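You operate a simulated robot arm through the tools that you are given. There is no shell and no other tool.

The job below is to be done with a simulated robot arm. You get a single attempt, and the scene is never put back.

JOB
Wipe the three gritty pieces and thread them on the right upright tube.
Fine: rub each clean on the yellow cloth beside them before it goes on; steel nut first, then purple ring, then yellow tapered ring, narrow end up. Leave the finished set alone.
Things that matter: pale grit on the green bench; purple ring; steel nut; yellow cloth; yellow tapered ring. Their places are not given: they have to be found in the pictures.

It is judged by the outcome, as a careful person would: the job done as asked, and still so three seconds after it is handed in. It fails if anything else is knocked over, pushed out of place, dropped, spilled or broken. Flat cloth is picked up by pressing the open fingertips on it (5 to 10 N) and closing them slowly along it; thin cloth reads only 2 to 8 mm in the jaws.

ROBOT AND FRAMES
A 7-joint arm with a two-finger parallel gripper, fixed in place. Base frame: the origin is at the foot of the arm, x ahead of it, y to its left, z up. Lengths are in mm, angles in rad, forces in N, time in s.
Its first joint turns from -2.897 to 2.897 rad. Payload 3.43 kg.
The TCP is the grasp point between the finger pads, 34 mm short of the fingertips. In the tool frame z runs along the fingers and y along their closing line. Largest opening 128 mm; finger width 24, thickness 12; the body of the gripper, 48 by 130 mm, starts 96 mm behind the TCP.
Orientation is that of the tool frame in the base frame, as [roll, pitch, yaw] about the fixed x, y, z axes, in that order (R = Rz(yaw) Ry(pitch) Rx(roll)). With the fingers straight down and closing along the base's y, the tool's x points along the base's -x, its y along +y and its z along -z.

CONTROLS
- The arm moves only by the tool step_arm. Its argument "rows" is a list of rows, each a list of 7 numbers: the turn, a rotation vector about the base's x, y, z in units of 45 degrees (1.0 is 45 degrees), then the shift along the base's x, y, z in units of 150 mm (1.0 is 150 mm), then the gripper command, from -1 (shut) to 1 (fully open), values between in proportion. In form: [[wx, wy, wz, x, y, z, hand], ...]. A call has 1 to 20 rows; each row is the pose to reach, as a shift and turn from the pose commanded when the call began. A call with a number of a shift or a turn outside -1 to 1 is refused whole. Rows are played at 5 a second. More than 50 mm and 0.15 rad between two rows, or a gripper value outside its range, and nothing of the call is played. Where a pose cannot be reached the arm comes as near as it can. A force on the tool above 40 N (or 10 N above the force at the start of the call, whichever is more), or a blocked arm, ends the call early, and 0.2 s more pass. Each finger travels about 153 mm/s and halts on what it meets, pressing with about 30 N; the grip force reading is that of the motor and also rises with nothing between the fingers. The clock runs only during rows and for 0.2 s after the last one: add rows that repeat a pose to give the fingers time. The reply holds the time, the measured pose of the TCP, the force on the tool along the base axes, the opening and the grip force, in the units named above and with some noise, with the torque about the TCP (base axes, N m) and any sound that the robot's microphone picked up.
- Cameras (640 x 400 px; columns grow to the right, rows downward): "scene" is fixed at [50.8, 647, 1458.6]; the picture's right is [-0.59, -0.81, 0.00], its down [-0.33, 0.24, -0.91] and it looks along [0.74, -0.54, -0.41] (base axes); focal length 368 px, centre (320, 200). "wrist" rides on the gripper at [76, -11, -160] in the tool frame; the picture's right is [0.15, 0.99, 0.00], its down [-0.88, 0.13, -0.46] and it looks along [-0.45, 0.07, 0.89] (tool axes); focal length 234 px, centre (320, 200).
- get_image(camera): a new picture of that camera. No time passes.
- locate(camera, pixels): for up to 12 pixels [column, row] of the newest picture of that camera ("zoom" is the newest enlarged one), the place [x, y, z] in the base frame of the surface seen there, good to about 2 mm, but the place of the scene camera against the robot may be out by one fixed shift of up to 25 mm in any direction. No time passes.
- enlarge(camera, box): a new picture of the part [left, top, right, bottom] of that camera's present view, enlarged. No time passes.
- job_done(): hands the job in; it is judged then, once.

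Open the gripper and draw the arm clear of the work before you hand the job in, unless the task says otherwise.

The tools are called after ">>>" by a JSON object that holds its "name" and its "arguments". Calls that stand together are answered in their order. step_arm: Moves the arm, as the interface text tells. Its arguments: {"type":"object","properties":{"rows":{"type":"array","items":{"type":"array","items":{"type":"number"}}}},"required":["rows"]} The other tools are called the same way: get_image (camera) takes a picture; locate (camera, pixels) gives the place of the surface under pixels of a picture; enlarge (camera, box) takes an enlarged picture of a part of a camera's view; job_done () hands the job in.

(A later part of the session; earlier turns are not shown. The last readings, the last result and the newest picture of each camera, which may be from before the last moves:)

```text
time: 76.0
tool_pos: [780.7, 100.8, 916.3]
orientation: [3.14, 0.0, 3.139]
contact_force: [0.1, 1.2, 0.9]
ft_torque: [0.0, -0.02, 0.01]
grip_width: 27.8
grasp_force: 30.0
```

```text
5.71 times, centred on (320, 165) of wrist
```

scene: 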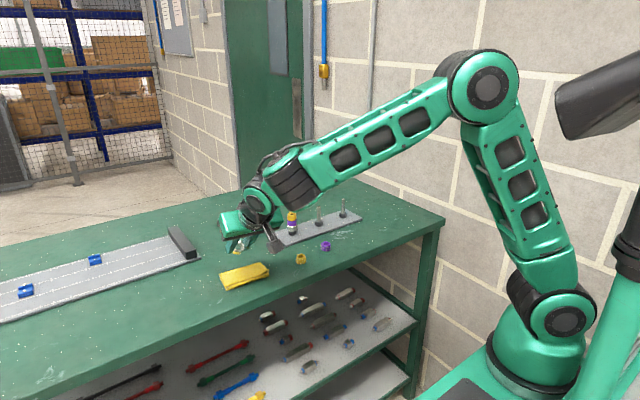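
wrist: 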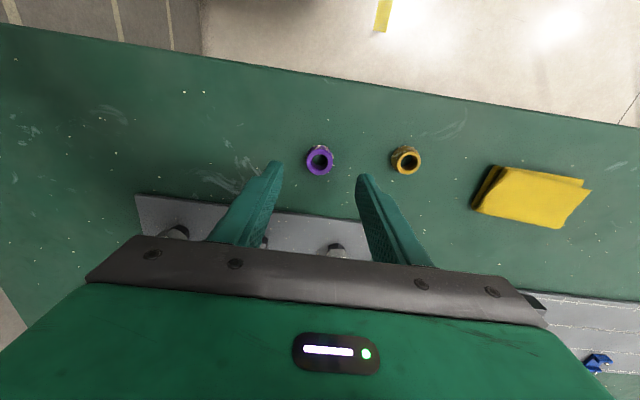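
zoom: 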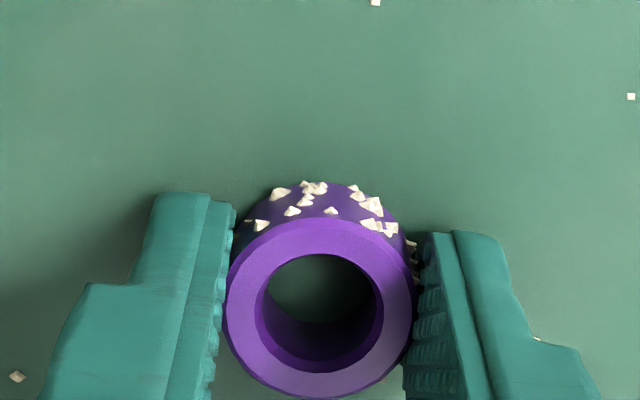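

The ring is gripped (27.8 mm). I test-lift slowly to make sure it stays.

>>> {"name": "step_arm", "arguments": {"rows": [[0, 0, 0, 0, 0, 0.01, -1], [0, 0, 0, 0, 0, 0.025, -1], [0, 0, 0, 0, 0, 0.045, -1], [0, 0, 0, 0, 0, 0.08, -1], [0, 0, 0, 0, 0, 0.08, -1]]}}

>>> {"name": "enlarge", "arguments": {"camera": "scene", "box": [294, 215, 358, 255]}}

```text
time: 77.2
tool_pos: [782.9, 101.2, 927.6]
orientation: [3.139, 0.0, 3.141]
contact_force: [0.7, -0.5, -1.1]
ft_torque: [-0.01, -0.01, 0.0]
grip_width: 27.3
grasp_force: 29.8
```

```text
10.00 times, centred on (326, 235) of scene
```

zoom: 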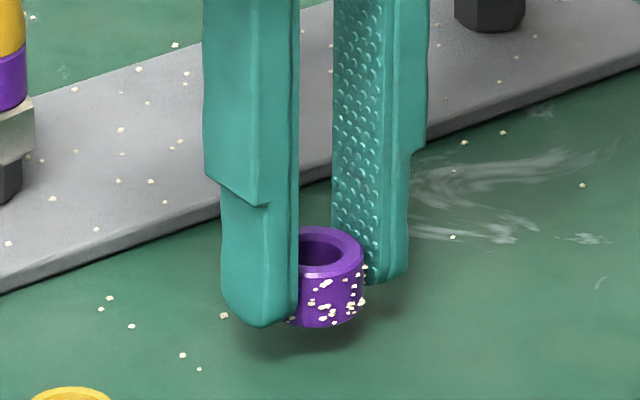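

The purple ring is held clear of the bench. I lift and carry it to the cloth.

>>> {"name": "step_arm", "arguments": {"rows": [[0, 0, 0, 0, 0, 0.05, -1], [0, 0, 0, 0, 0, 0.15, -1], [0, 0, 0, 0, 0, 0.28, -1], [0, 0, 0, 0, 0, 0.38, -1], [0, 0, 0, 0, 0.08, 0.42, -1], [0, 0, 0, 0, 0.2, 0.42, -1], [0, 0, 0, 0, 0.36, 0.42, -1], [0, 0, 0, 0, 0.54, 0.42, -1], [0, 0, 0, 0, 0.72, 0.42, -1], [0, 0, 0, 0, 0.88, 0.42, -1], [0, 0, 0, 0, 0.98, 0.42, -1], [0, 0, 0, 0, 0.98, 0.42, -1]]}}

>>> {"name": "step_arm", "arguments": {"rows": [[0, 0, 0, 0, 0.08, 0, -1], [0, 0, 0, 0, 0.2, 0, -1], [0, 0, 0, 0, 0.36, 0, -1], [0, -0.15, 0, 0, 0.5, 0, -1], [0, -0.3, 0, 0, 0.62, 0, -1], [0, -0.45, 0, 0, 0.7, 0, -1], [0, -0.6, 0, 0, 0.72, 0, -1], [0, -0.75, 0, 0, 0.72, 0, -1], [0, -0.9, 0, 0, 0.72, 0, -1], [0, -0.9, 0, 0, 0.72, 0, -1]]}}

>>> {"name": "get_image", "arguments": {"camera": "wrist"}}

>>> {"name": "enlarge", "arguments": {"camera": "wrist", "box": [264, 130, 376, 200]}}

```text
time: 79.8
tool_pos: [781.7, 249.1, 992.7]
orientation: [3.14, 0.002, 3.14]
contact_force: [0.5, -0.5, -0.6]
ft_torque: [-0.01, 0.01, -0.01]
grip_width: 27.8
grasp_force: 29.9
```

```text
time: 82.0
tool_pos: [782.7, 356.4, 992.6]
orientation: [3.137, 0.709, 3.141]
contact_force: [0.5, 0.4, -0.1]
ft_torque: [0.0, -0.02, -0.01]
grip_width: 27.4
grasp_force: 29.7
```

```text
taken
```

wrist: 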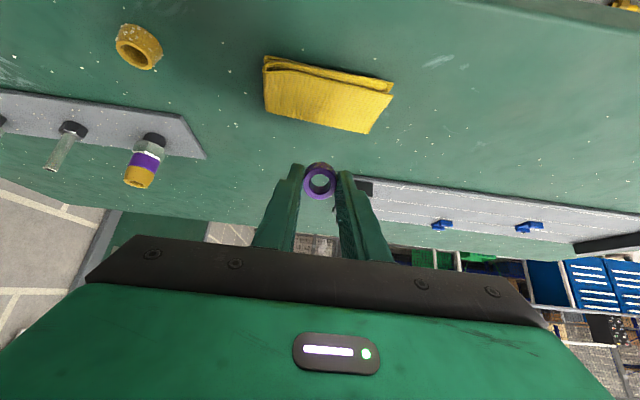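

```text
5.71 times, centred on (320, 165) of wrist
```

zoom: 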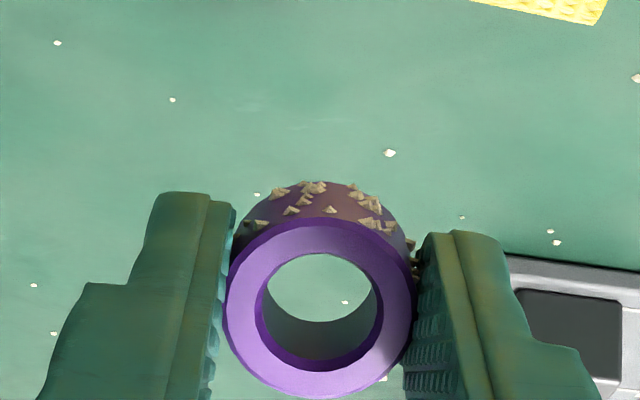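

The ring is held with its gritty robot side facing down. I check the cloth's current extent before lowering.

>>> {"name": "locate", "arguments": {"camera": "wrist", "pixels": [[268, 68], [388, 88], [268, 108], [366, 128], [325, 95], [295, 85], [360, 100], [320, 164], [320, 196]]}}

```text
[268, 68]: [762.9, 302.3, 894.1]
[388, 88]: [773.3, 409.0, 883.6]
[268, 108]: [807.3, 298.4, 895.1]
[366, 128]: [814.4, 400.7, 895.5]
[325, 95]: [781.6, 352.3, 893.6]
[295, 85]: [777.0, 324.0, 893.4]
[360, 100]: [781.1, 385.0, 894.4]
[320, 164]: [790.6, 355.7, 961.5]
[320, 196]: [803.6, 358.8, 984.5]
```

Cloth spans x≈763–820, y≈300–405. I lower to just above the expected contact (z≈945), then feel in small steps.

>>> {"name": "step_arm", "arguments": {"rows": [[0, 0, 0, 0, -0.02, -0.1, -1], [0, 0, 0, 0, -0.02, -0.2, -1], [0, 0, 0, 0, -0.02, -0.28, -1], [0, 0, 0, 0, -0.02, -0.31, -1], [0, 0, 0, 0, -0.02, -0.31, -1]]}}

>>> {"name": "step_arm", "arguments": {"rows": [[0, 0, 0, 0, 0, -0.008, -1], [0, 0, 0, 0, 0, -0.008, -1]]}}

>>> {"name": "step_arm", "arguments": {"rows": [[0, 0, 0, 0, 0, -0.008, -1], [0, 0, 0, 0, 0, -0.008, -1]]}}

```text
time: 83.2
tool_pos: [781.9, 353.2, 945.1]
orientation: [3.139, 0.706, 3.14]
contact_force: [-0.3, 0.3, -0.4]
ft_torque: [0.02, -0.01, -0.02]
grip_width: 27.6
grasp_force: 29.2
```

```text
time: 83.8
tool_pos: [781.2, 352.9, 943.8]
orientation: [3.138, 0.707, 3.139]
contact_force: [-0.2, -0.4, -0.4]
ft_torque: [-0.01, 0.03, 0.0]
grip_width: 27.8
grasp_force: 29.9
```

```text
time: 84.5
tool_pos: [780.9, 353.1, 942.3]
orientation: [3.139, 0.708, 3.138]
contact_force: [-0.1, 0.0, -0.6]
ft_torque: [-0.01, -0.01, 0.01]
grip_width: 28.0
grasp_force: 29.9
```

Still free at 942.3; I keep stepping down.

>>> {"name": "step_arm", "arguments": {"rows": [[0, 0, 0, 0, 0, -0.007, -1], [0, 0, 0, 0, 0, -0.007, -1]]}}

>>> {"name": "step_arm", "arguments": {"rows": [[0, 0, 0, 0, 0, -0.006, -1], [0, 0, 0, 0, 0, -0.006, -1]]}}

```text
time: 85.0
tool_pos: [784.2, 352.8, 941.3]
orientation: [3.139, 0.707, 3.139]
contact_force: [0.1, 0.0, -1.3]
ft_torque: [0.0, 0.04, 0.01]
grip_width: 27.7
grasp_force: 30.0
```

```text
time: 85.7
tool_pos: [782.6, 353.0, 940.4]
orientation: [3.14, 0.707, 3.139]
contact_force: [-0.3, 0.4, 0.1]
ft_torque: [-0.07, 0.03, -0.03]
grip_width: 27.7
grasp_force: 30.4
```

>>> {"name": "step_arm", "arguments": {"rows": [[0, 0, 0, 0, 0, -0.006, -1], [0, 0, 0, 0, 0, -0.006, -1]]}}

>>> {"name": "step_arm", "arguments": {"rows": [[0, 0, 0, 0, 0, -0.005, -1], [0, 0, 0, 0, 0, -0.005, -1]]}}

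```text
time: 86.2
tool_pos: [782.8, 352.5, 939.8]
orientation: [3.139, 0.707, 3.137]
contact_force: [0.0, 1.0, 6.9]
ft_torque: [0.04, -0.11, 0.03]
grip_width: 27.5
grasp_force: 30.2
```

```text
time: 86.8
tool_pos: [782.3, 351.8, 939.8]
orientation: [3.136, 0.71, 3.137]
contact_force: [0.4, 2.0, 15.0]
ft_torque: [0.02, -0.28, 0.05]
grip_width: 27.6
grasp_force: 29.8
```

Contact is now 15 N at z=939.8. I rub along y with the same stroke pattern that cleaned the nut.

>>> {"name": "step_arm", "arguments": {"rows": [[0, 0, 0, 0, 0.05, 0, -1], [0, 0, 0, 0, 0.1, 0, -1], [0, 0, 0, 0, 0.05, 0, -1], [0, 0, 0, 0, 0, 0, -1], [0, 0, 0, 0, -0.05, 0, -1], [0, 0, 0, 0, -0.1, 0, -1], [0, 0, 0, 0, -0.05, 0, -1], [0, 0, 0, 0, 0, 0, -1]]}}

>>> {"name": "enlarge", "arguments": {"camera": "wrist", "box": [264, 130, 376, 200]}}

```text
time: 88.7
tool_pos: [782.2, 352.1, 941.7]
orientation: [3.139, 0.707, 3.139]
contact_force: [0.8, -4.1, 10.9]
ft_torque: [-0.2, -0.17, -0.08]
grip_width: 27.6
grasp_force: 30.0
```

```text
5.71 times, centred on (320, 165) of wrist
```

zoom: 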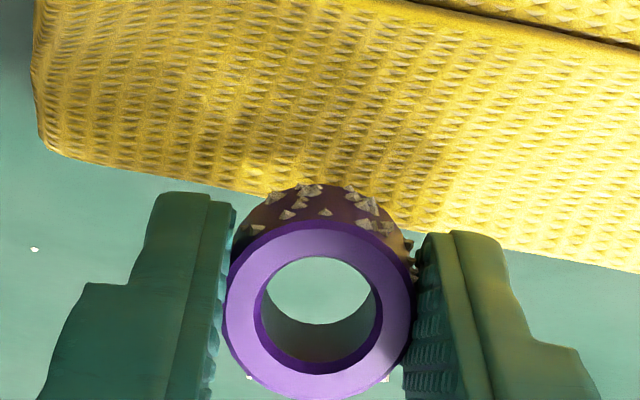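

10.9 N with drag, strokes are going well, grit not off yet. I continue rubbing with longer strokes.

>>> {"name": "step_arm", "arguments": {"rows": [[0, 0, 0, 0, 0.07, 0, -1], [0, 0, 0, 0, 0.14, 0, -1], [0, 0, 0, 0, 0.07, 0, -1], [0, 0, 0, 0, 0, 0, -1], [0, 0, 0, 0, -0.07, 0, -1], [0, 0, 0, 0, -0.14, 0, -1], [0, 0, 0, 0, -0.07, 0, -1], [0, 0, 0, 0, 0, 0, -1], [0, 0, 0, 0, 0.07, 0, -1], [0, 0, 0, 0, 0.14, 0, -1], [0, 0, 0, 0, 0.07, 0, -1], [0, 0, 0, 0, 0, 0, -1], [0, 0, 0, 0, -0.07, 0, -1], [0, 0, 0, 0, -0.14, 0, -1], [0, 0, 0, 0, -0.07, 0, -1], [0, 0, 0, 0, 0, 0, -1]]}}

>>> {"name": "enlarge", "arguments": {"camera": "wrist", "box": [264, 130, 376, 200]}}

>>> {"name": "enlarge", "arguments": {"camera": "scene", "box": [205, 240, 285, 290]}}

```text
time: 92.0
tool_pos: [780.5, 354.6, 938.6]
orientation: [3.138, 0.708, 3.137]
contact_force: [0.2, -3.0, 8.5]
ft_torque: [-0.16, -0.14, -0.04]
grip_width: 27.5
grasp_force: 30.3
```

```text
5.71 times, centred on (320, 165) of wrist
```

zoom: 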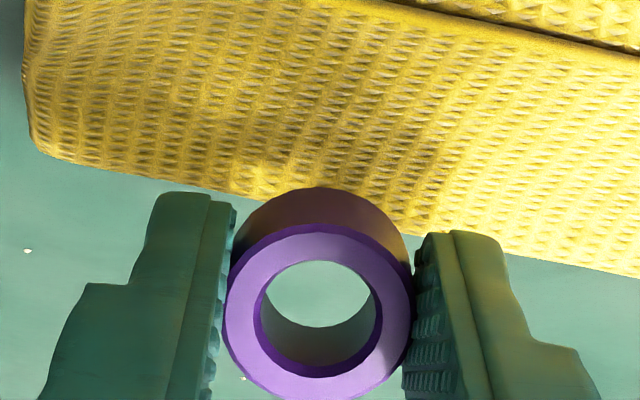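

```text
8.00 times, centred on (245, 265) of scene
```

zoom: 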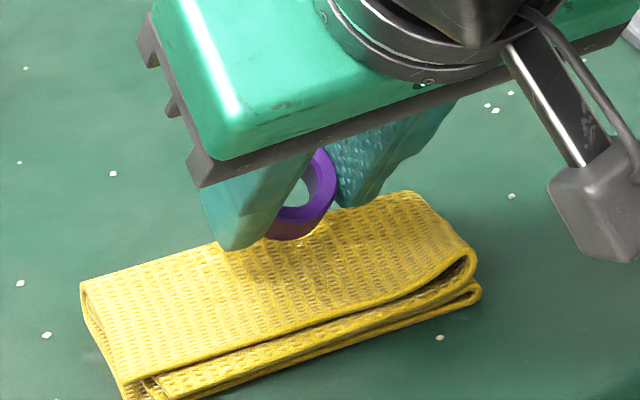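

The purple ring is clean. I lift off, level the tool and carry it high toward the right tube.

>>> {"name": "step_arm", "arguments": {"rows": [[0, 0, 0, 0, 0, 0.1, -1], [0, 0, 0, 0, 0, 0.3, -1], [0, 0.17, 0, 0, 0, 0.5, -1], [0, 0.35, 0, 0, 0, 0.6, -1], [0, 0.52, 0, 0, 0, 0.65, -1], [0, 0.69, 0, 0, 0, 0.65, -1], [0, 0.86, 0, 0, 0, 0.65, -1], [0, 0.901, 0, 0, 0, 0.65, -1], [0, 0.901, 0, 0, 0, 0.65, -1]]}}

>>> {"name": "step_arm", "arguments": {"rows": [[0, 0, 0, 0.02, -0.1, 0, -1], [0, 0, 0, 0.07, -0.25, 0, -1], [0, 0, 0, 0.12, -0.45, 0, -1], [0, 0, 0, 0.17, -0.65, 0, -1], [0, 0, 0, 0.22, -0.83, 0, -1], [0, 0, 0, 0.25, -0.93, 0, -1], [0, 0, 0, 0.25, -0.93, 0, -1]]}}

>>> {"name": "enlarge", "arguments": {"camera": "wrist", "box": [264, 130, 376, 200]}}

```text
time: 94.0
tool_pos: [781.4, 352.1, 1036.1]
orientation: [3.14, 0.0, 3.141]
contact_force: [1.2, 0.4, -0.9]
ft_torque: [0.04, -0.01, 0.04]
grip_width: 27.7
grasp_force: 30.1
```

```text
time: 95.7
tool_pos: [820.2, 215.7, 1038.7]
orientation: [3.138, 0.0, 3.14]
contact_force: [0.7, 0.8, 0.1]
ft_torque: [-0.02, -0.01, -0.03]
grip_width: 27.3
grasp_force: 29.7
```

```text
5.71 times, centred on (320, 165) of wrist
```

zoom: 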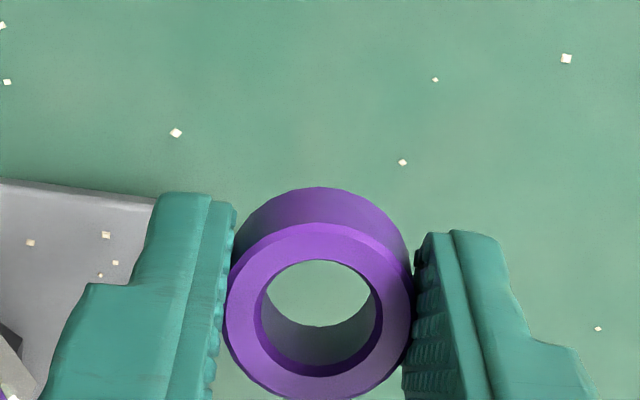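

The ring is clean and held. I carry on to above the right tube.

>>> {"name": "step_arm", "arguments": {"rows": [[0, 0, 0, 0.03, -0.1, 0, -1], [0, 0, 0, 0.08, -0.25, 0, -1], [0, 0, 0, 0.13, -0.45, 0, -1], [0, 0, 0, 0.18, -0.65, 0, -1], [0, 0, 0, 0.23, -0.83, 0, -1], [0, 0, 0, 0.267, -0.92, 0, -1], [0, 0, 0, 0.267, -0.92, 0, -1]]}}

>>> {"name": "step_arm", "arguments": {"rows": [[0, 0, 0, 0.03, -0.1, 0, -1], [0, 0, 0, 0.08, -0.25, 0, -1], [0, 0, 0, 0.13, -0.45, 0, -1], [0, 0, 0, 0.18, -0.65, 0, -1], [0, 0, 0, 0.23, -0.83, 0, -1], [0, 0, 0, 0.267, -0.917, 0, -1], [0, 0, 0, 0.267, -0.917, 0, -1], [0, 0, 0, 0.267, -0.917, 0, -1]]}}

>>> {"name": "get_image", "arguments": {"camera": "wrist"}}

>>> {"name": "enlarge", "arguments": {"camera": "wrist", "box": [264, 130, 376, 200]}}

```text
time: 97.2
tool_pos: [859.2, 76.7, 1037.9]
orientation: [3.14, 0.0, 3.14]
contact_force: [0.0, -0.1, -0.6]
ft_torque: [0.02, -0.03, -0.02]
grip_width: 27.3
grasp_force: 30.0
```

```text
time: 99.0
tool_pos: [899.1, -61.4, 1036.8]
orientation: [3.141, 0.0, 3.141]
contact_force: [0.3, -0.8, 0.2]
ft_torque: [0.0, -0.01, 0.02]
grip_width: 27.4
grasp_force: 30.0
```

```text
taken
```

wrist: 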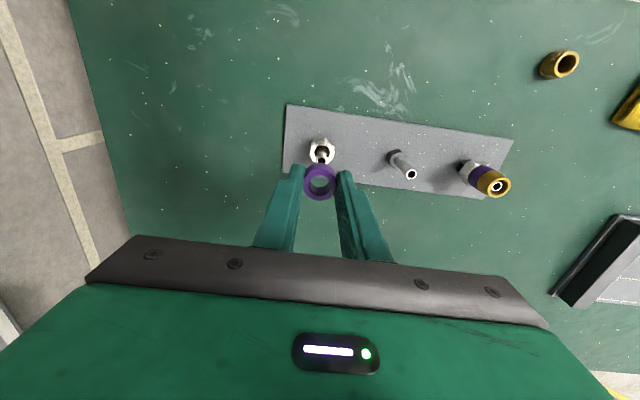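

```text
5.71 times, centred on (320, 165) of wrist
```

zoom: 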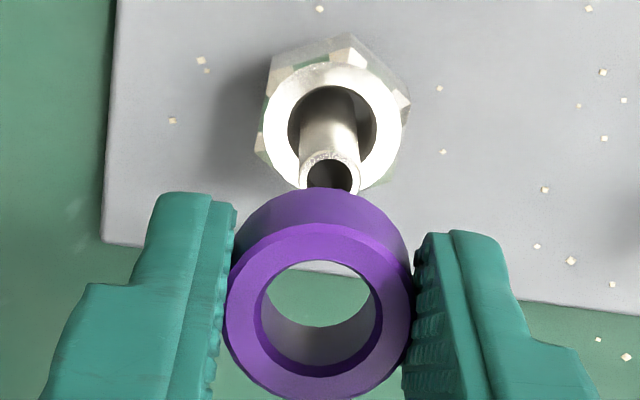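

>>> {"name": "locate", "arguments": {"camera": "zoom", "pixels": [[240, 320], [400, 320], [318, 240], [318, 380], [303, 170], [358, 175], [330, 158], [303, 120], [352, 120], [330, 130], [275, 100], [395, 110]]}}

```text
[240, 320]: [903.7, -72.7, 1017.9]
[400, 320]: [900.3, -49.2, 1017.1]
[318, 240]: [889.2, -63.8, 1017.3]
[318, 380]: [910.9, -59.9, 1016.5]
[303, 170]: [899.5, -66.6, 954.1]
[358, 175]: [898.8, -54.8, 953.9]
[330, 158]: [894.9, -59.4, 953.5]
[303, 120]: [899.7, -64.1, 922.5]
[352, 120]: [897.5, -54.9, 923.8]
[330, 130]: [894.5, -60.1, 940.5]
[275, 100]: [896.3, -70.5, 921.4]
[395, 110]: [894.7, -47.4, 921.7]
```

The purple ring is at (900.3,-61), the tube at about (900,-59.7). I shift +1.4 mm in y and lower over the tube.

>>> {"name": "step_arm", "arguments": {"rows": [[0, 0, 0, 0, 0.009, -0.08, -1], [0, 0, 0, 0, 0.009, -0.18, -1], [0, 0, 0, 0, 0.009, -0.25, -1], [0, 0, 0, 0, 0.009, -0.3, -1], [0, 0, 0, 0, 0.009, -0.34, -1], [0, 0, 0, 0, 0.009, -0.38, -1], [0, 0, 0, 0, 0.009, -0.38, -1]]}}

>>> {"name": "enlarge", "arguments": {"camera": "wrist", "box": [264, 130, 376, 200]}}

>>> {"name": "enlarge", "arguments": {"camera": "scene", "box": [310, 180, 374, 220]}}

```text
time: 100.7
tool_pos: [899.7, -60.9, 978.5]
orientation: [3.14, 0.0, 3.141]
contact_force: [0.7, 0.0, -0.6]
ft_torque: [0.01, 0.03, 0.0]
grip_width: 27.3
grasp_force: 30.0
```

```text
5.71 times, centred on (320, 165) of wrist
```

zoom: 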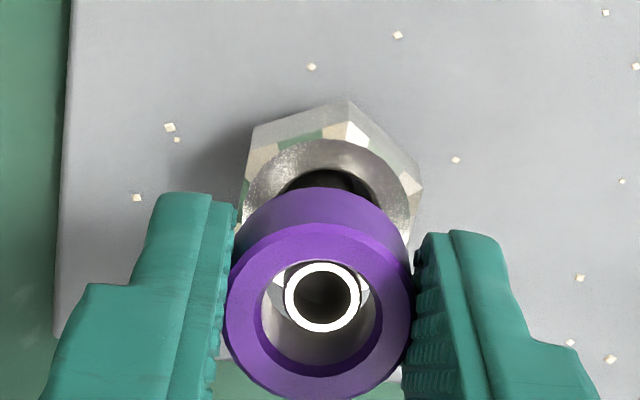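

```text
10.00 times, centred on (342, 200) of scene
```

zoom: 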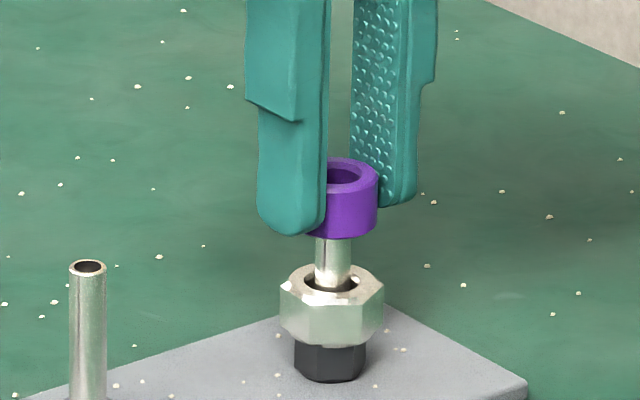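

The tube is through the ring's bore, no force. I continue down to just above the nut.

>>> {"name": "step_arm", "arguments": {"rows": [[0, 0, 0, 0, 0, -0.04, -1], [0, 0, 0, 0, 0, -0.08, -1], [0, 0, 0, 0, 0, -0.1, -1], [0, 0, 0, 0, 0, -0.11, -1], [0, 0, 0, 0, 0, -0.11, -1]]}}

>>> {"name": "step_arm", "arguments": {"rows": [[0, 0, 0, 0, 0, -0.008, -1], [0, 0, 0, 0, 0, -0.008, -1]]}}

>>> {"name": "enlarge", "arguments": {"camera": "scene", "box": [310, 180, 374, 220]}}

```text
time: 101.8
tool_pos: [900.4, -60.4, 962.9]
orientation: [3.139, -0.001, 3.139]
contact_force: [0.4, 0.1, -0.4]
ft_torque: [0.04, 0.01, -0.02]
grip_width: 27.4
grasp_force: 29.9
```

```text
time: 102.5
tool_pos: [899.4, -60.0, 961.2]
orientation: [3.14, 0.0, 3.14]
contact_force: [0.3, -0.4, -0.6]
ft_torque: [0.02, 0.0, -0.01]
grip_width: 27.2
grasp_force: 29.9
```

```text
10.00 times, centred on (342, 200) of scene
```

zoom: 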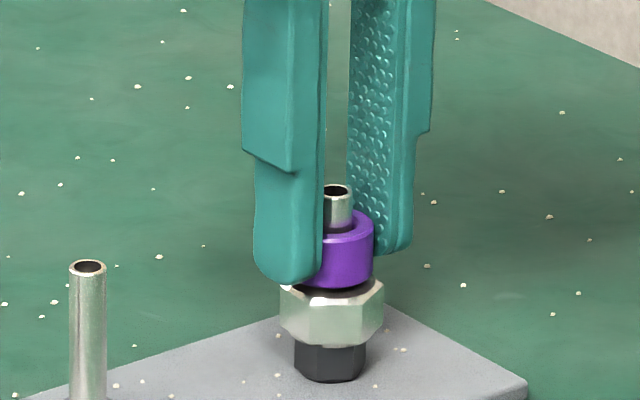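

The ring is about 2 mm above the nut. I lower in 1 mm steps until touch.

>>> {"name": "step_arm", "arguments": {"rows": [[0, 0, 0, 0, 0, -0.007, -1], [0, 0, 0, 0, 0, -0.007, -1]]}}

>>> {"name": "step_arm", "arguments": {"rows": [[0, 0, 0, 0, 0, -0.006, -1], [0, 0, 0, 0, 0, -0.006, -1]]}}

```text
time: 103.0
tool_pos: [900.1, -60.2, 961.0]
orientation: [3.142, 0.002, 3.139]
contact_force: [0.8, -0.8, -1.2]
ft_torque: [-0.01, 0.01, 0.0]
grip_width: 27.2
grasp_force: 30.1
```

```text
time: 103.7
tool_pos: [899.8, -60.2, 959.2]
orientation: [3.141, -0.001, 3.14]
contact_force: [-0.8, 0.0, 0.0]
ft_torque: [-0.01, 0.0, 0.0]
grip_width: 27.2
grasp_force: 30.0
```

No contact yet at 959.2; one more small step, checking force.

>>> {"name": "step_arm", "arguments": {"rows": [[0, 0, 0, 0, 0, -0.005, -1], [0, 0, 0, 0, 0, -0.005, -1]]}}

>>> {"name": "enlarge", "arguments": {"camera": "scene", "box": [322, 190, 362, 215]}}

```text
time: 104.2
tool_pos: [900.2, -60.3, 959.8]
orientation: [3.139, 0.0, 3.139]
contact_force: [-1.3, 0.0, 7.5]
ft_torque: [-0.08, -0.01, -0.02]
grip_width: 27.0
grasp_force: 30.1
```

```text
16.00 times, centred on (342, 202) of scene
```

zoom: 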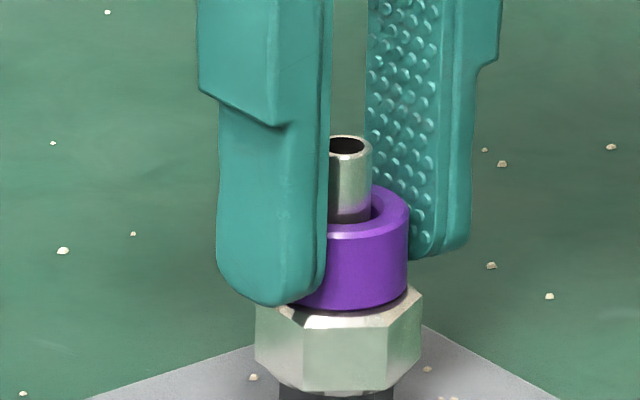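

Seated on the nut (7.5 N). I open the jaws gently and rise straight up.

>>> {"name": "step_arm", "arguments": {"rows": [[0, 0, 0, 0, 0, 0.003, -0.5], [0, 0, 0, 0, 0, 0.003, -0.35], [0, 0, 0, 0, 0, 0.003, -0.15], [0, 0, 0, 0, 0, 0.003, 0], [0, 0, 0, 0, 0, 0.003, 0]]}}

>>> {"name": "enlarge", "arguments": {"camera": "scene", "box": [310, 185, 374, 225]}}

```text
time: 105.5
tool_pos: [900.4, -61.3, 958.8]
orientation: [3.141, 0.0, 3.14]
contact_force: [-0.4, -0.4, 0.3]
ft_torque: [-0.01, -0.02, 0.02]
grip_width: 63.9
grasp_force: 0.1
```

```text
10.00 times, centred on (342, 205) of scene
```

zoom: 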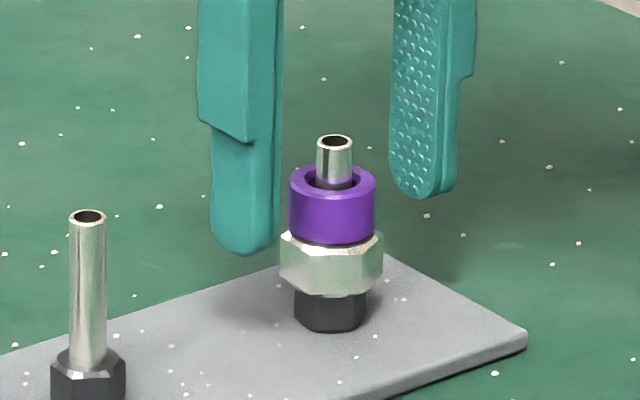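

The clean purple ring sits on the nut. I rise and head for the yellow tapered ring.

>>> {"name": "step_arm", "arguments": {"rows": [[0, 0, 0, 0, 0, 0.1, 0], [0, 0, 0, 0, 0, 0.3, 0], [0, 0, 0, 0, 0, 0.43, 0], [0, 0, 0, -0.15, 0.1, 0.43, 0], [0, 0, 0, -0.35, 0.3, 0.43, 0], [0, 0, 0, -0.5, 0.5, 0.43, 0], [0, 0, 0, -0.65, 0.75, 0.43, 0], [0, 0, 0, -0.75, 0.95, 0.43, 0], [0, 0, 0, -0.75, 0.95, 0.43, 0]]}}

>>> {"name": "step_arm", "arguments": {"rows": [[0, 0, 0, -0.05, 0.2, 0, 0], [0, 0, 0, -0.1, 0.45, -0.05, 0], [0, 0, 0, -0.12, 0.65, -0.15, 0], [0, 0, 0, -0.12, 0.75, -0.28, 0], [0, 0, 0, -0.12, 0.75, -0.31, 0], [0, 0, 0, -0.12, 0.75, -0.31, 0]]}}

>>> {"name": "get_image", "arguments": {"camera": "wrist"}}

>>> {"name": "enlarge", "arguments": {"camera": "wrist", "box": [264, 130, 376, 200]}}

```text
time: 107.5
tool_pos: [784.7, 80.6, 1023.4]
orientation: [3.141, 0.002, 3.139]
contact_force: [-0.1, -0.4, 0.9]
ft_torque: [0.01, -0.03, 0.0]
grip_width: 63.9
grasp_force: 0.2
```

```text
time: 108.8
tool_pos: [768.1, 196.9, 977.5]
orientation: [3.14, 0.001, 3.141]
contact_force: [0.5, -0.5, 1.3]
ft_torque: [0.01, 0.04, 0.0]
grip_width: 64.2
grasp_force: 0.1
```

```text
taken
```

wrist: 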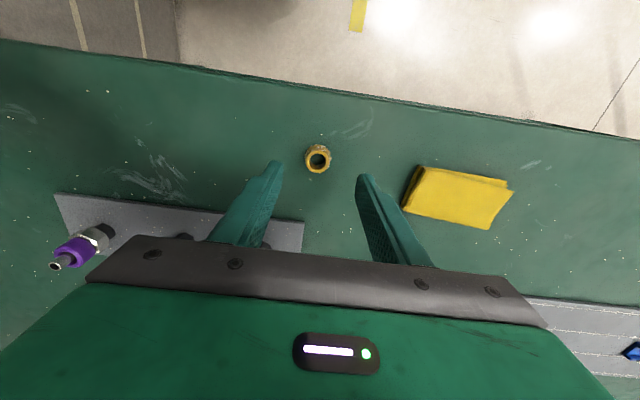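

```text
5.71 times, centred on (320, 165) of wrist
```

zoom: 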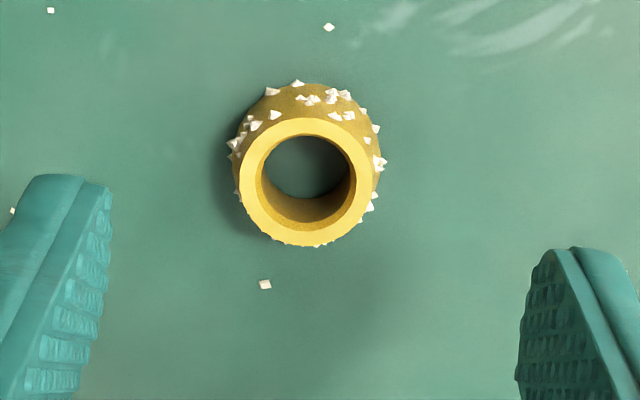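

The yellow ring's top rim (~130 px) is narrower than its base (~150 px): narrow end is up as required. I locate its centre.

>>> {"name": "locate", "arguments": {"camera": "zoom", "pixels": [[247, 185], [363, 185], [305, 125], [305, 238], [262, 145], [350, 225], [262, 225], [350, 145], [305, 165], [300, 95]]}}

```text
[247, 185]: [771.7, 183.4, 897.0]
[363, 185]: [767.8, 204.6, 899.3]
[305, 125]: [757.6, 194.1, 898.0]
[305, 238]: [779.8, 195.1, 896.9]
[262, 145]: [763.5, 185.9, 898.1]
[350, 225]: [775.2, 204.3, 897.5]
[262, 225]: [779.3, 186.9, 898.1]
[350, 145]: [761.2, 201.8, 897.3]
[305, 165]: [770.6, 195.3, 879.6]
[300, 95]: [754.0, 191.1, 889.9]
```

Yellow ring centre is (769.5, 194.5). I descend to the same depth as before and close gently.

>>> {"name": "step_arm", "arguments": {"rows": [[0, 0, 0, 0.009, -0.016, -0.15, 0], [0, 0, 0, 0.009, -0.016, -0.3, 0], [0, 0, 0, 0.009, -0.016, -0.39, 0], [0, 0, 0, 0.009, -0.016, -0.407, 0], [0, 0, 0, 0.009, -0.016, -0.407, 0]]}}

>>> {"name": "step_arm", "arguments": {"rows": [[0, 0, 0, 0, 0, 0, -0.3], [0, 0, 0, 0, 0, 0, -0.45], [0, 0, 0, 0, 0, 0, -0.53], [0, 0, 0, 0, 0, 0, -0.56], [0, 0, 0, 0, 0, 0, -0.6], [0, 0, 0, 0, 0, 0, -0.7], [0, 0, 0, 0, 0, 0, -1], [0, 0, 0, 0, 0, 0, -1]]}}

>>> {"name": "enlarge", "arguments": {"camera": "wrist", "box": [264, 130, 376, 200]}}

>>> {"name": "enlarge", "arguments": {"camera": "scene", "box": [270, 228, 334, 268]}}

```text
time: 110.0
tool_pos: [771.7, 192.7, 917.3]
orientation: [3.14, 0.0, 3.14]
contact_force: [0.6, 0.9, 0.3]
ft_torque: [0.0, 0.02, -0.01]
grip_width: 64.3
grasp_force: 0.0
```

```text
time: 111.8
tool_pos: [771.2, 193.1, 917.8]
orientation: [3.14, 0.001, 3.14]
contact_force: [-0.5, 0.0, 1.0]
ft_torque: [0.02, 0.0, 0.0]
grip_width: 27.8
grasp_force: 29.2
```

```text
5.71 times, centred on (320, 165) of wrist
```

zoom: 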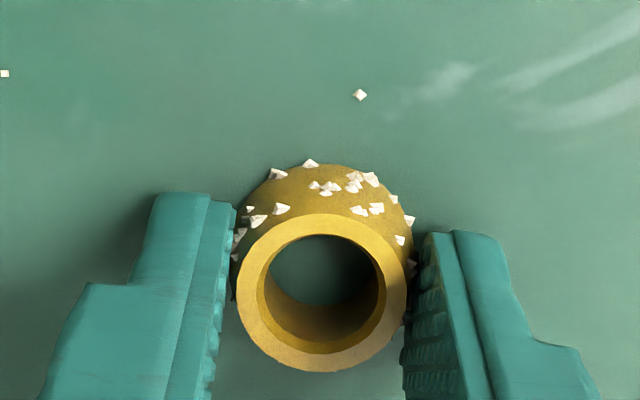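

```text
10.00 times, centred on (302, 248) of scene
```

zoom: 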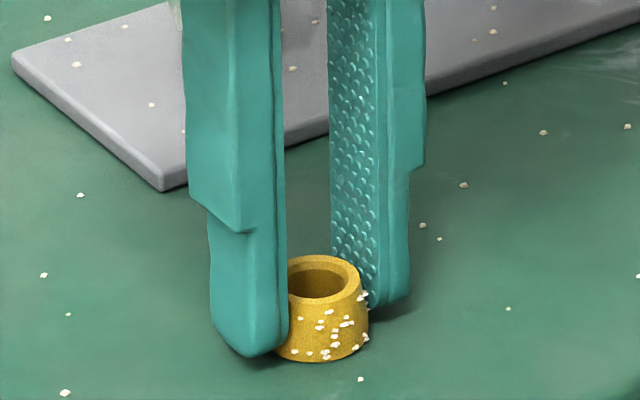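

Gripped at 27.8 mm. I test-lift very slowly since the taper could slip.

>>> {"name": "step_arm", "arguments": {"rows": [[0, 0, 0, 0, 0, 0.006, -1], [0, 0, 0, 0, 0, 0.015, -1], [0, 0, 0, 0, 0, 0.025, -1], [0, 0, 0, 0, 0, 0.035, -1], [0, 0, 0, 0, 0, 0.045, -1], [0, 0, 0, 0, 0, 0.045, -1]]}}

>>> {"name": "enlarge", "arguments": {"camera": "scene", "box": [270, 228, 334, 268]}}

>>> {"name": "enlarge", "arguments": {"camera": "wrist", "box": [264, 130, 376, 200]}}

```text
time: 113.2
tool_pos: [770.1, 192.2, 923.7]
orientation: [3.14, 0.0, 3.141]
contact_force: [-0.4, 0.1, 0.0]
ft_torque: [-0.01, 0.02, -0.01]
grip_width: 27.8
grasp_force: 30.3
```

```text
10.00 times, centred on (302, 248) of scene
```

zoom: 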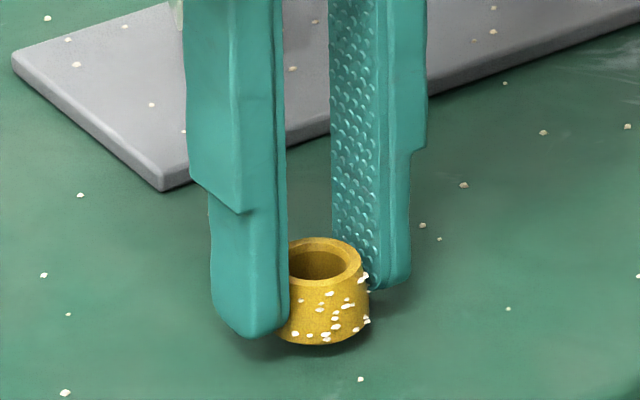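

```text
5.71 times, centred on (320, 165) of wrist
```

zoom: 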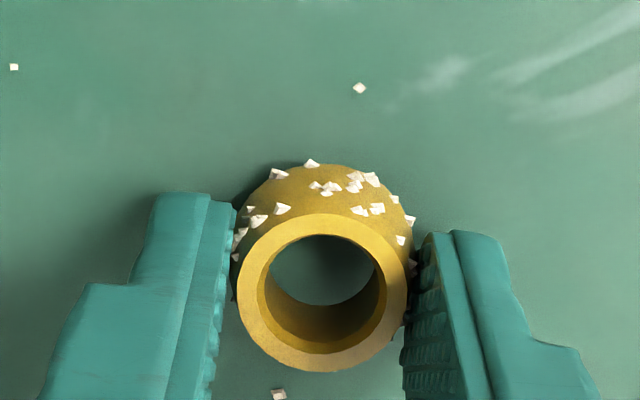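

Held steadily (27.8 mm). I check the cloth's current place from the last full wrist picture before carrying on.

>>> {"name": "locate", "arguments": {"camera": "wrist", "pixels": [[424, 172], [508, 188], [408, 205], [488, 224], [455, 197], [440, 185], [480, 205]]}}

>>> {"name": "step_arm", "arguments": {"rows": [[0, 0, 0, 0, 0, 0.04, -1], [0, 0, 0, 0, 0, 0.12, -1], [0, 0, 0, 0, 0, 0.24, -1], [0, 0, 0, 0, 0, 0.36, -1], [0, 0, 0, 0, 0.03, 0.44, -1], [0, 0, 0, 0, 0.1, 0.45, -1], [0, 0, 0, 0, 0.22, 0.45, -1], [0, 0, 0, 0, 0.38, 0.45, -1], [0, 0, 0, 0, 0.54, 0.45, -1], [0, 0, 0, 0, 0.7, 0.45, -1], [0, 0, 0, 0, 0.82, 0.45, -1], [0, 0, 0, 0, 0.88, 0.45, -1], [0, 0, 0, 0, 0.88, 0.45, -1]]}}

>>> {"name": "get_image", "arguments": {"camera": "wrist"}}

>>> {"name": "enlarge", "arguments": {"camera": "wrist", "box": [264, 130, 376, 200]}}

```text
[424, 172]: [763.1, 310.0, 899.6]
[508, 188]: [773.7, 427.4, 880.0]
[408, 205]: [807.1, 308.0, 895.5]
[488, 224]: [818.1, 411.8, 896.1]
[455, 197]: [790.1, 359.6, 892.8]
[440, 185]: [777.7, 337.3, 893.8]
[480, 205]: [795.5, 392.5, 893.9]
```

```text
time: 116.0
tool_pos: [770.4, 324.6, 991.3]
orientation: [3.14, 0.001, 3.141]
contact_force: [-0.3, 0.0, -0.7]
ft_torque: [0.02, 0.0, 0.06]
grip_width: 27.7
grasp_force: 30.2
```

```text
taken
```

wrist: 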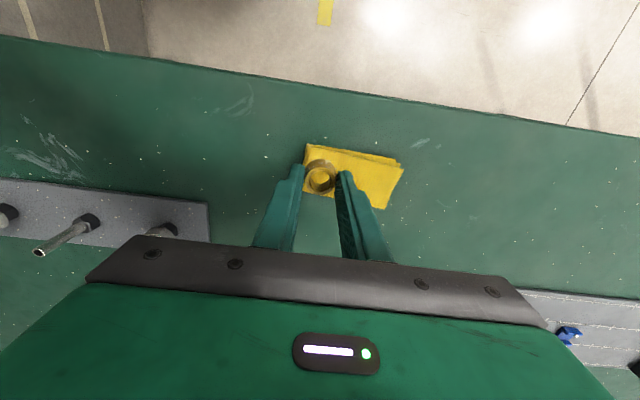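

```text
5.71 times, centred on (320, 165) of wrist
```

zoom: 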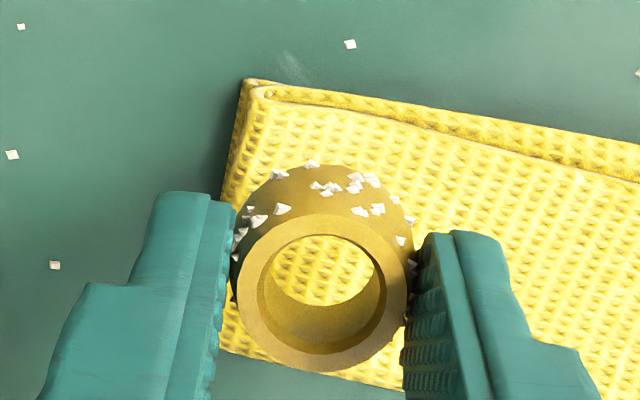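

Cloth centre is near (791,360). I move the ring over it and lower flat to just above contact.

>>> {"name": "step_arm", "arguments": {"rows": [[0, 0, 0, 0.04, 0.07, 0, -1], [0, 0, 0, 0.1, 0.17, -0.05, -1], [0, 0, 0, 0.137, 0.223, -0.15, -1], [0, 0, 0, 0.137, 0.223, -0.25, -1], [0, 0, 0, 0.137, 0.223, -0.29, -1], [0, 0, 0, 0.137, 0.223, -0.29, -1]]}}

>>> {"name": "step_arm", "arguments": {"rows": [[0, 0, 0, 0, 0, -0.008, -1], [0, 0, 0, 0, 0, -0.016, -1], [0, 0, 0, 0, 0, -0.016, -1]]}}

>>> {"name": "step_arm", "arguments": {"rows": [[0, 0, 0, 0, 0, -0.007, -1], [0, 0, 0, 0, 0, -0.007, -1]]}}

```text
time: 117.5
tool_pos: [791.2, 357.7, 947.1]
orientation: [-3.141, 0.001, 3.139]
contact_force: [0.3, 0.7, -0.3]
ft_torque: [-0.02, -0.03, -0.02]
grip_width: 27.7
grasp_force: 30.0
```

```text
time: 118.2
tool_pos: [791.1, 356.4, 944.9]
orientation: [3.141, 0.0, 3.14]
contact_force: [0.3, -0.3, -0.2]
ft_torque: [0.0, -0.03, -0.03]
grip_width: 27.8
grasp_force: 29.8
```

```text
time: 118.8
tool_pos: [791.1, 357.5, 943.4]
orientation: [3.14, -0.001, 3.14]
contact_force: [-0.1, 0.2, -0.4]
ft_torque: [0.01, 0.04, 0.0]
grip_width: 27.7
grasp_force: 29.6
```

Free at 943.4; I continue in ~1 mm steps.

>>> {"name": "step_arm", "arguments": {"rows": [[0, 0, 0, 0, 0, -0.007, -1], [0, 0, 0, 0, 0, -0.007, -1]]}}

>>> {"name": "step_arm", "arguments": {"rows": [[0, 0, 0, 0, 0, -0.006, -1], [0, 0, 0, 0, 0, -0.006, -1]]}}

```text
time: 119.5
tool_pos: [790.3, 357.0, 942.0]
orientation: [3.139, -0.001, 3.141]
contact_force: [-0.2, 0.5, 0.0]
ft_torque: [-0.03, -0.02, 0.0]
grip_width: 27.5
grasp_force: 29.7
```

```text
time: 120.0
tool_pos: [792.9, 358.3, 942.0]
orientation: [3.14, 0.001, 3.139]
contact_force: [-0.4, -0.4, -0.4]
ft_torque: [0.01, 0.02, -0.01]
grip_width: 27.6
grasp_force: 29.4
```

Still no touch at ~942; two more small steps.

>>> {"name": "step_arm", "arguments": {"rows": [[0, 0, 0, 0, 0, -0.005, -1], [0, 0, 0, 0, 0, -0.005, -1]]}}

>>> {"name": "step_arm", "arguments": {"rows": [[0, 0, 0, 0, 0, -0.005, -1], [0, 0, 0, 0, 0, -0.005, -1]]}}

```text
time: 120.7
tool_pos: [790.3, 357.9, 940.3]
orientation: [3.14, 0.0, 3.141]
contact_force: [0.8, 1.4, 4.1]
ft_torque: [0.0, 0.01, 0.02]
grip_width: 27.8
grasp_force: 30.2
```

```text
time: 121.2
tool_pos: [790.4, 357.8, 940.4]
orientation: [3.14, -0.001, 3.14]
contact_force: [0.5, 1.8, 10.6]
ft_torque: [0.05, 0.07, -0.01]
grip_width: 27.4
grasp_force: 30.2
```

10.6 N of flat contact. I start gentle strokes along y.

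>>> {"name": "step_arm", "arguments": {"rows": [[0, 0, 0, 0, 0.04, 0, -1], [0, 0, 0, 0, 0.08, 0, -1], [0, 0, 0, 0, 0.12, 0, -1], [0, 0, 0, 0, 0.08, 0, -1], [0, 0, 0, 0, 0.04, 0, -1], [0, 0, 0, 0, 0, 0, -1], [0, 0, 0, 0, -0.04, 0, -1], [0, 0, 0, 0, -0.08, 0, -1], [0, 0, 0, 0, -0.12, 0, -1], [0, 0, 0, 0, -0.08, 0, -1], [0, 0, 0, 0, -0.04, 0, -1], [0, 0, 0, 0, 0, 0, -1]]}}

>>> {"name": "enlarge", "arguments": {"camera": "wrist", "box": [264, 130, 376, 200]}}

>>> {"name": "enlarge", "arguments": {"camera": "scene", "box": [205, 240, 285, 290]}}

```text
time: 123.8
tool_pos: [789.6, 357.2, 939.4]
orientation: [3.14, -0.001, 3.14]
contact_force: [2.7, -7.7, 20.6]
ft_torque: [-0.39, -0.09, 0.02]
grip_width: 28.0
grasp_force: 30.3
```

```text
5.71 times, centred on (320, 165) of wrist
```

zoom: 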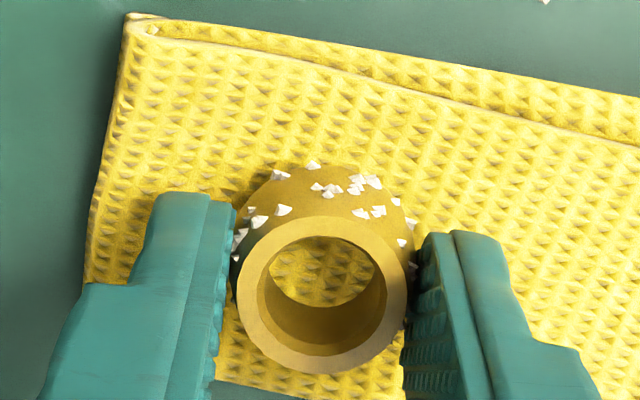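

```text
8.00 times, centred on (245, 265) of scene
```

zoom: 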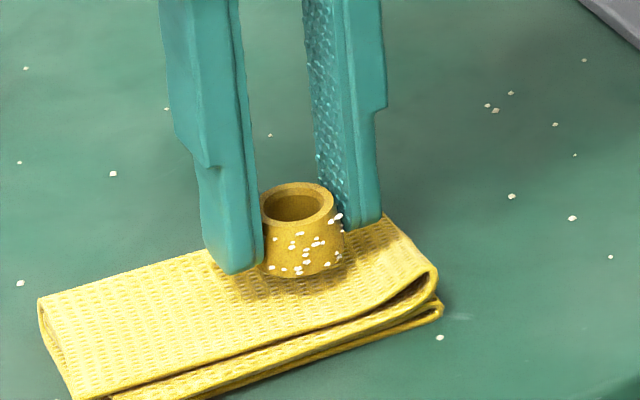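

The force crept to 20 N and the cloth slid a little toward +y. I ease up 0.6 mm and continue with strokes starting toward -y.

>>> {"name": "step_arm", "arguments": {"rows": [[0, 0, 0, 0, 0, 0.004, -1], [0, 0, 0, 0, -0.07, 0.004, -1], [0, 0, 0, 0, -0.14, 0.004, -1], [0, 0, 0, 0, -0.07, 0.004, -1], [0, 0, 0, 0, 0, 0.004, -1], [0, 0, 0, 0, 0.07, 0.004, -1], [0, 0, 0, 0, 0.14, 0.004, -1], [0, 0, 0, 0, 0.07, 0.004, -1], [0, 0, 0, 0, 0, 0.004, -1], [0, 0, 0, 0, -0.07, 0.004, -1], [0, 0, 0, 0, -0.14, 0.004, -1], [0, 0, 0, 0, -0.07, 0.004, -1], [0, 0, 0, 0, 0, 0.004, -1]]}}

>>> {"name": "enlarge", "arguments": {"camera": "wrist", "box": [264, 130, 376, 200]}}

>>> {"name": "enlarge", "arguments": {"camera": "scene", "box": [205, 240, 285, 290]}}

```text
time: 126.7
tool_pos: [792.3, 358.1, 940.5]
orientation: [3.139, 0.0, 3.14]
contact_force: [0.8, -0.3, 2.7]
ft_torque: [0.01, -0.01, 0.03]
grip_width: 27.9
grasp_force: 29.9
```

```text
5.71 times, centred on (320, 165) of wrist
```

zoom: 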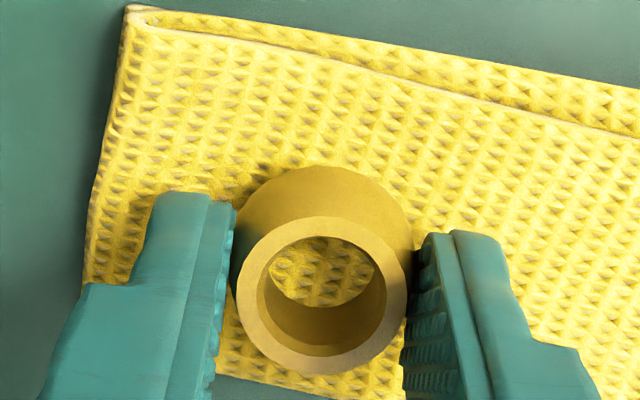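

```text
8.00 times, centred on (245, 265) of scene
```

zoom: 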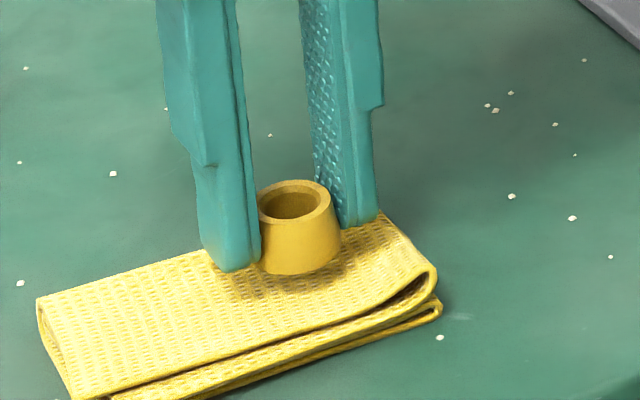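

The yellow ring is clean, still narrow end up. I lift smoothly and carry it toward the right tube.

>>> {"name": "step_arm", "arguments": {"rows": [[0, 0, 0, 0, 0, 0.05, -1], [0, 0, 0, 0, 0, 0.15, -1], [0, 0, 0, 0, 0, 0.3, -1], [0, 0, 0, 0, 0, 0.45, -1], [0, 0, 0, 0, 0, 0.58, -1], [0, 0, 0, 0, -0.05, 0.65, -1], [0, 0, 0, 0.03, -0.15, 0.65, -1], [0, 0, 0, 0.07, -0.3, 0.65, -1], [0, 0, 0, 0.11, -0.48, 0.65, -1], [0, 0, 0, 0.15, -0.66, 0.65, -1], [0, 0, 0, 0.19, -0.82, 0.65, -1], [0, 0, 0, 0.22, -0.94, 0.65, -1], [0, 0, 0, 0.23, -0.98, 0.65, -1], [0, 0, 0, 0.23, -0.98, 0.65, -1]]}}

>>> {"name": "step_arm", "arguments": {"rows": [[0, 0, 0, 0.02, -0.08, 0, -1], [0, 0, 0, 0.06, -0.2, 0, -1], [0, 0, 0, 0.11, -0.38, 0, -1], [0, 0, 0, 0.16, -0.58, 0, -1], [0, 0, 0, 0.21, -0.76, 0, -1], [0, 0, 0, 0.24, -0.88, 0, -1], [0, 0, 0, 0.25, -0.92, 0, -1], [0, 0, 0, 0.25, -0.92, 0, -1]]}}

>>> {"name": "enlarge", "arguments": {"camera": "wrist", "box": [264, 130, 376, 200]}}

```text
time: 129.7
tool_pos: [825.4, 211.2, 1039.4]
orientation: [3.139, 0.0, 3.139]
contact_force: [0.3, -0.8, -0.6]
ft_torque: [-0.02, 0.02, -0.01]
grip_width: 27.6
grasp_force: 29.9
```

```text
time: 131.4
tool_pos: [864.4, 73.5, 1038.6]
orientation: [3.139, 0.001, 3.141]
contact_force: [0.3, -0.4, -0.8]
ft_torque: [0.03, 0.01, -0.02]
grip_width: 27.6
grasp_force: 29.8
```

```text
5.71 times, centred on (320, 165) of wrist
```

zoom: 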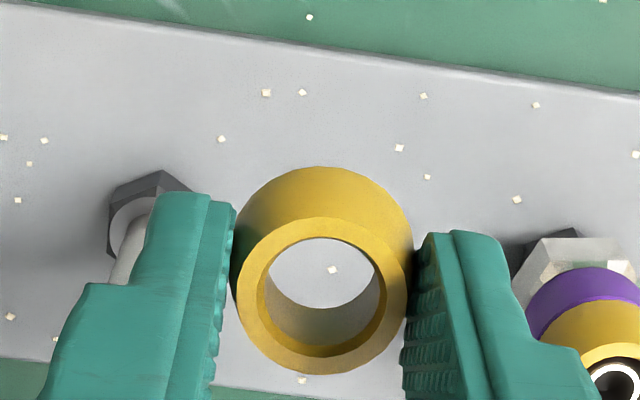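

Ring still held level. I complete the move to above the right tube.

>>> {"name": "step_arm", "arguments": {"rows": [[0, 0, 0, 0.02, -0.08, 0, -1], [0, 0, 0, 0.06, -0.2, 0, -1], [0, 0, 0, 0.11, -0.38, 0, -1], [0, 0, 0, 0.16, -0.58, 0, -1], [0, 0, 0, 0.21, -0.76, 0, -1], [0, 0, 0, 0.235, -0.86, 0, -1], [0, 0, 0, 0.24, -0.89, 0, -1], [0, 0, 0, 0.24, -0.89, 0, -1], [0, 0, 0, 0.24, -0.89, 0, -1]]}}

>>> {"name": "get_image", "arguments": {"camera": "wrist"}}

>>> {"name": "enlarge", "arguments": {"camera": "wrist", "box": [264, 130, 376, 200]}}

>>> {"name": "locate", "arguments": {"camera": "zoom", "pixels": [[245, 300], [395, 300], [320, 228], [320, 365], [265, 245], [375, 350], [303, 165], [358, 165], [330, 150], [305, 130], [355, 130]]}}

```text
time: 133.4
tool_pos: [898.1, -60.8, 1038.3]
orientation: [3.139, -0.001, 3.14]
contact_force: [-0.2, 0.0, -0.1]
ft_torque: [0.03, 0.02, 0.01]
grip_width: 27.8
grasp_force: 29.7
```

```text
taken
```

wrist: 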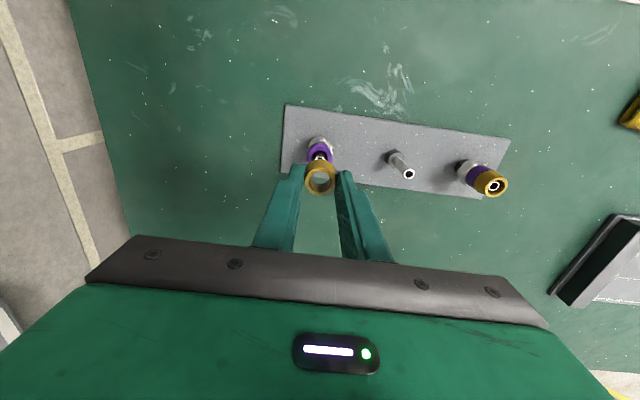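

```text
5.71 times, centred on (320, 165) of wrist
```

zoom: 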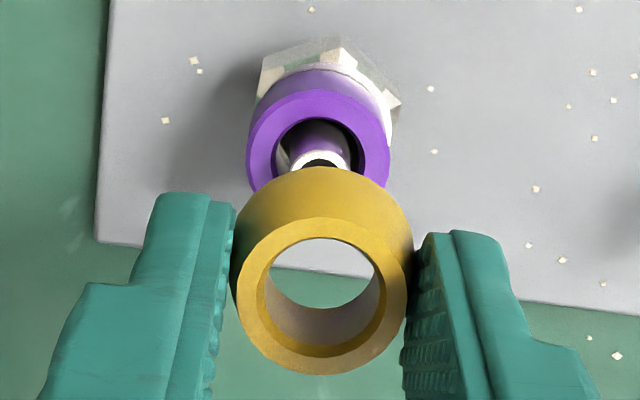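

```text
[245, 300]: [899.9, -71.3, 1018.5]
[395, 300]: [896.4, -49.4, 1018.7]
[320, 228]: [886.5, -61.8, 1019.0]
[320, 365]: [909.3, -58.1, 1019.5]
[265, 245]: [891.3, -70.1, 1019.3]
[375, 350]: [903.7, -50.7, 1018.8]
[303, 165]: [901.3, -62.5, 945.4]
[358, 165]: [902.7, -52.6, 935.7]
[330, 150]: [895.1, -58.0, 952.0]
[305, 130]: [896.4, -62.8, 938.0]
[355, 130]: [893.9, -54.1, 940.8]
```

The yellow ring is centred at (897.9,-60.2) versus the tube at about (900.2,-59.6). I shift +2.3/+0.6 mm and lower to just above the tube end for a check.

>>> {"name": "step_arm", "arguments": {"rows": [[0, 0, 0, 0.008, 0.002, -0.05, -1], [0, 0, 0, 0.015, 0.004, -0.13, -1], [0, 0, 0, 0.015, 0.004, -0.21, -1], [0, 0, 0, 0.015, 0.004, -0.26, -1], [0, 0, 0, 0.015, 0.004, -0.28, -1], [0, 0, 0, 0.015, 0.004, -0.28, -1], [0, 0, 0, 0.015, 0.004, -0.28, -1]]}}

>>> {"name": "enlarge", "arguments": {"camera": "wrist", "box": [264, 130, 376, 200]}}

>>> {"name": "enlarge", "arguments": {"camera": "scene", "box": [310, 180, 374, 220]}}

```text
time: 135.1
tool_pos: [902.5, -59.3, 997.2]
orientation: [3.139, 0.001, 3.138]
contact_force: [0.2, -0.2, -0.3]
ft_torque: [0.02, 0.01, 0.0]
grip_width: 27.5
grasp_force: 30.2
```

```text
5.71 times, centred on (320, 165) of wrist
```

zoom: 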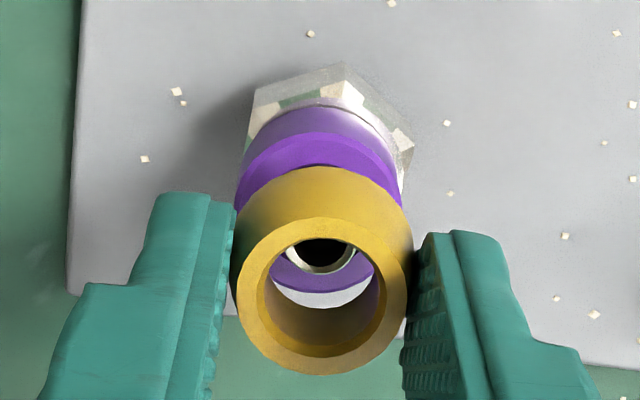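

```text
10.00 times, centred on (342, 200) of scene
```

zoom: 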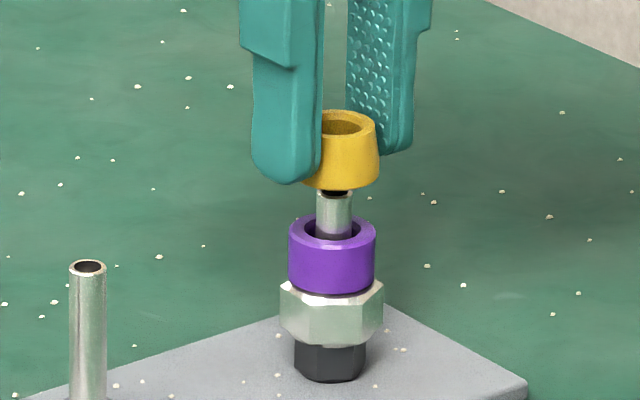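

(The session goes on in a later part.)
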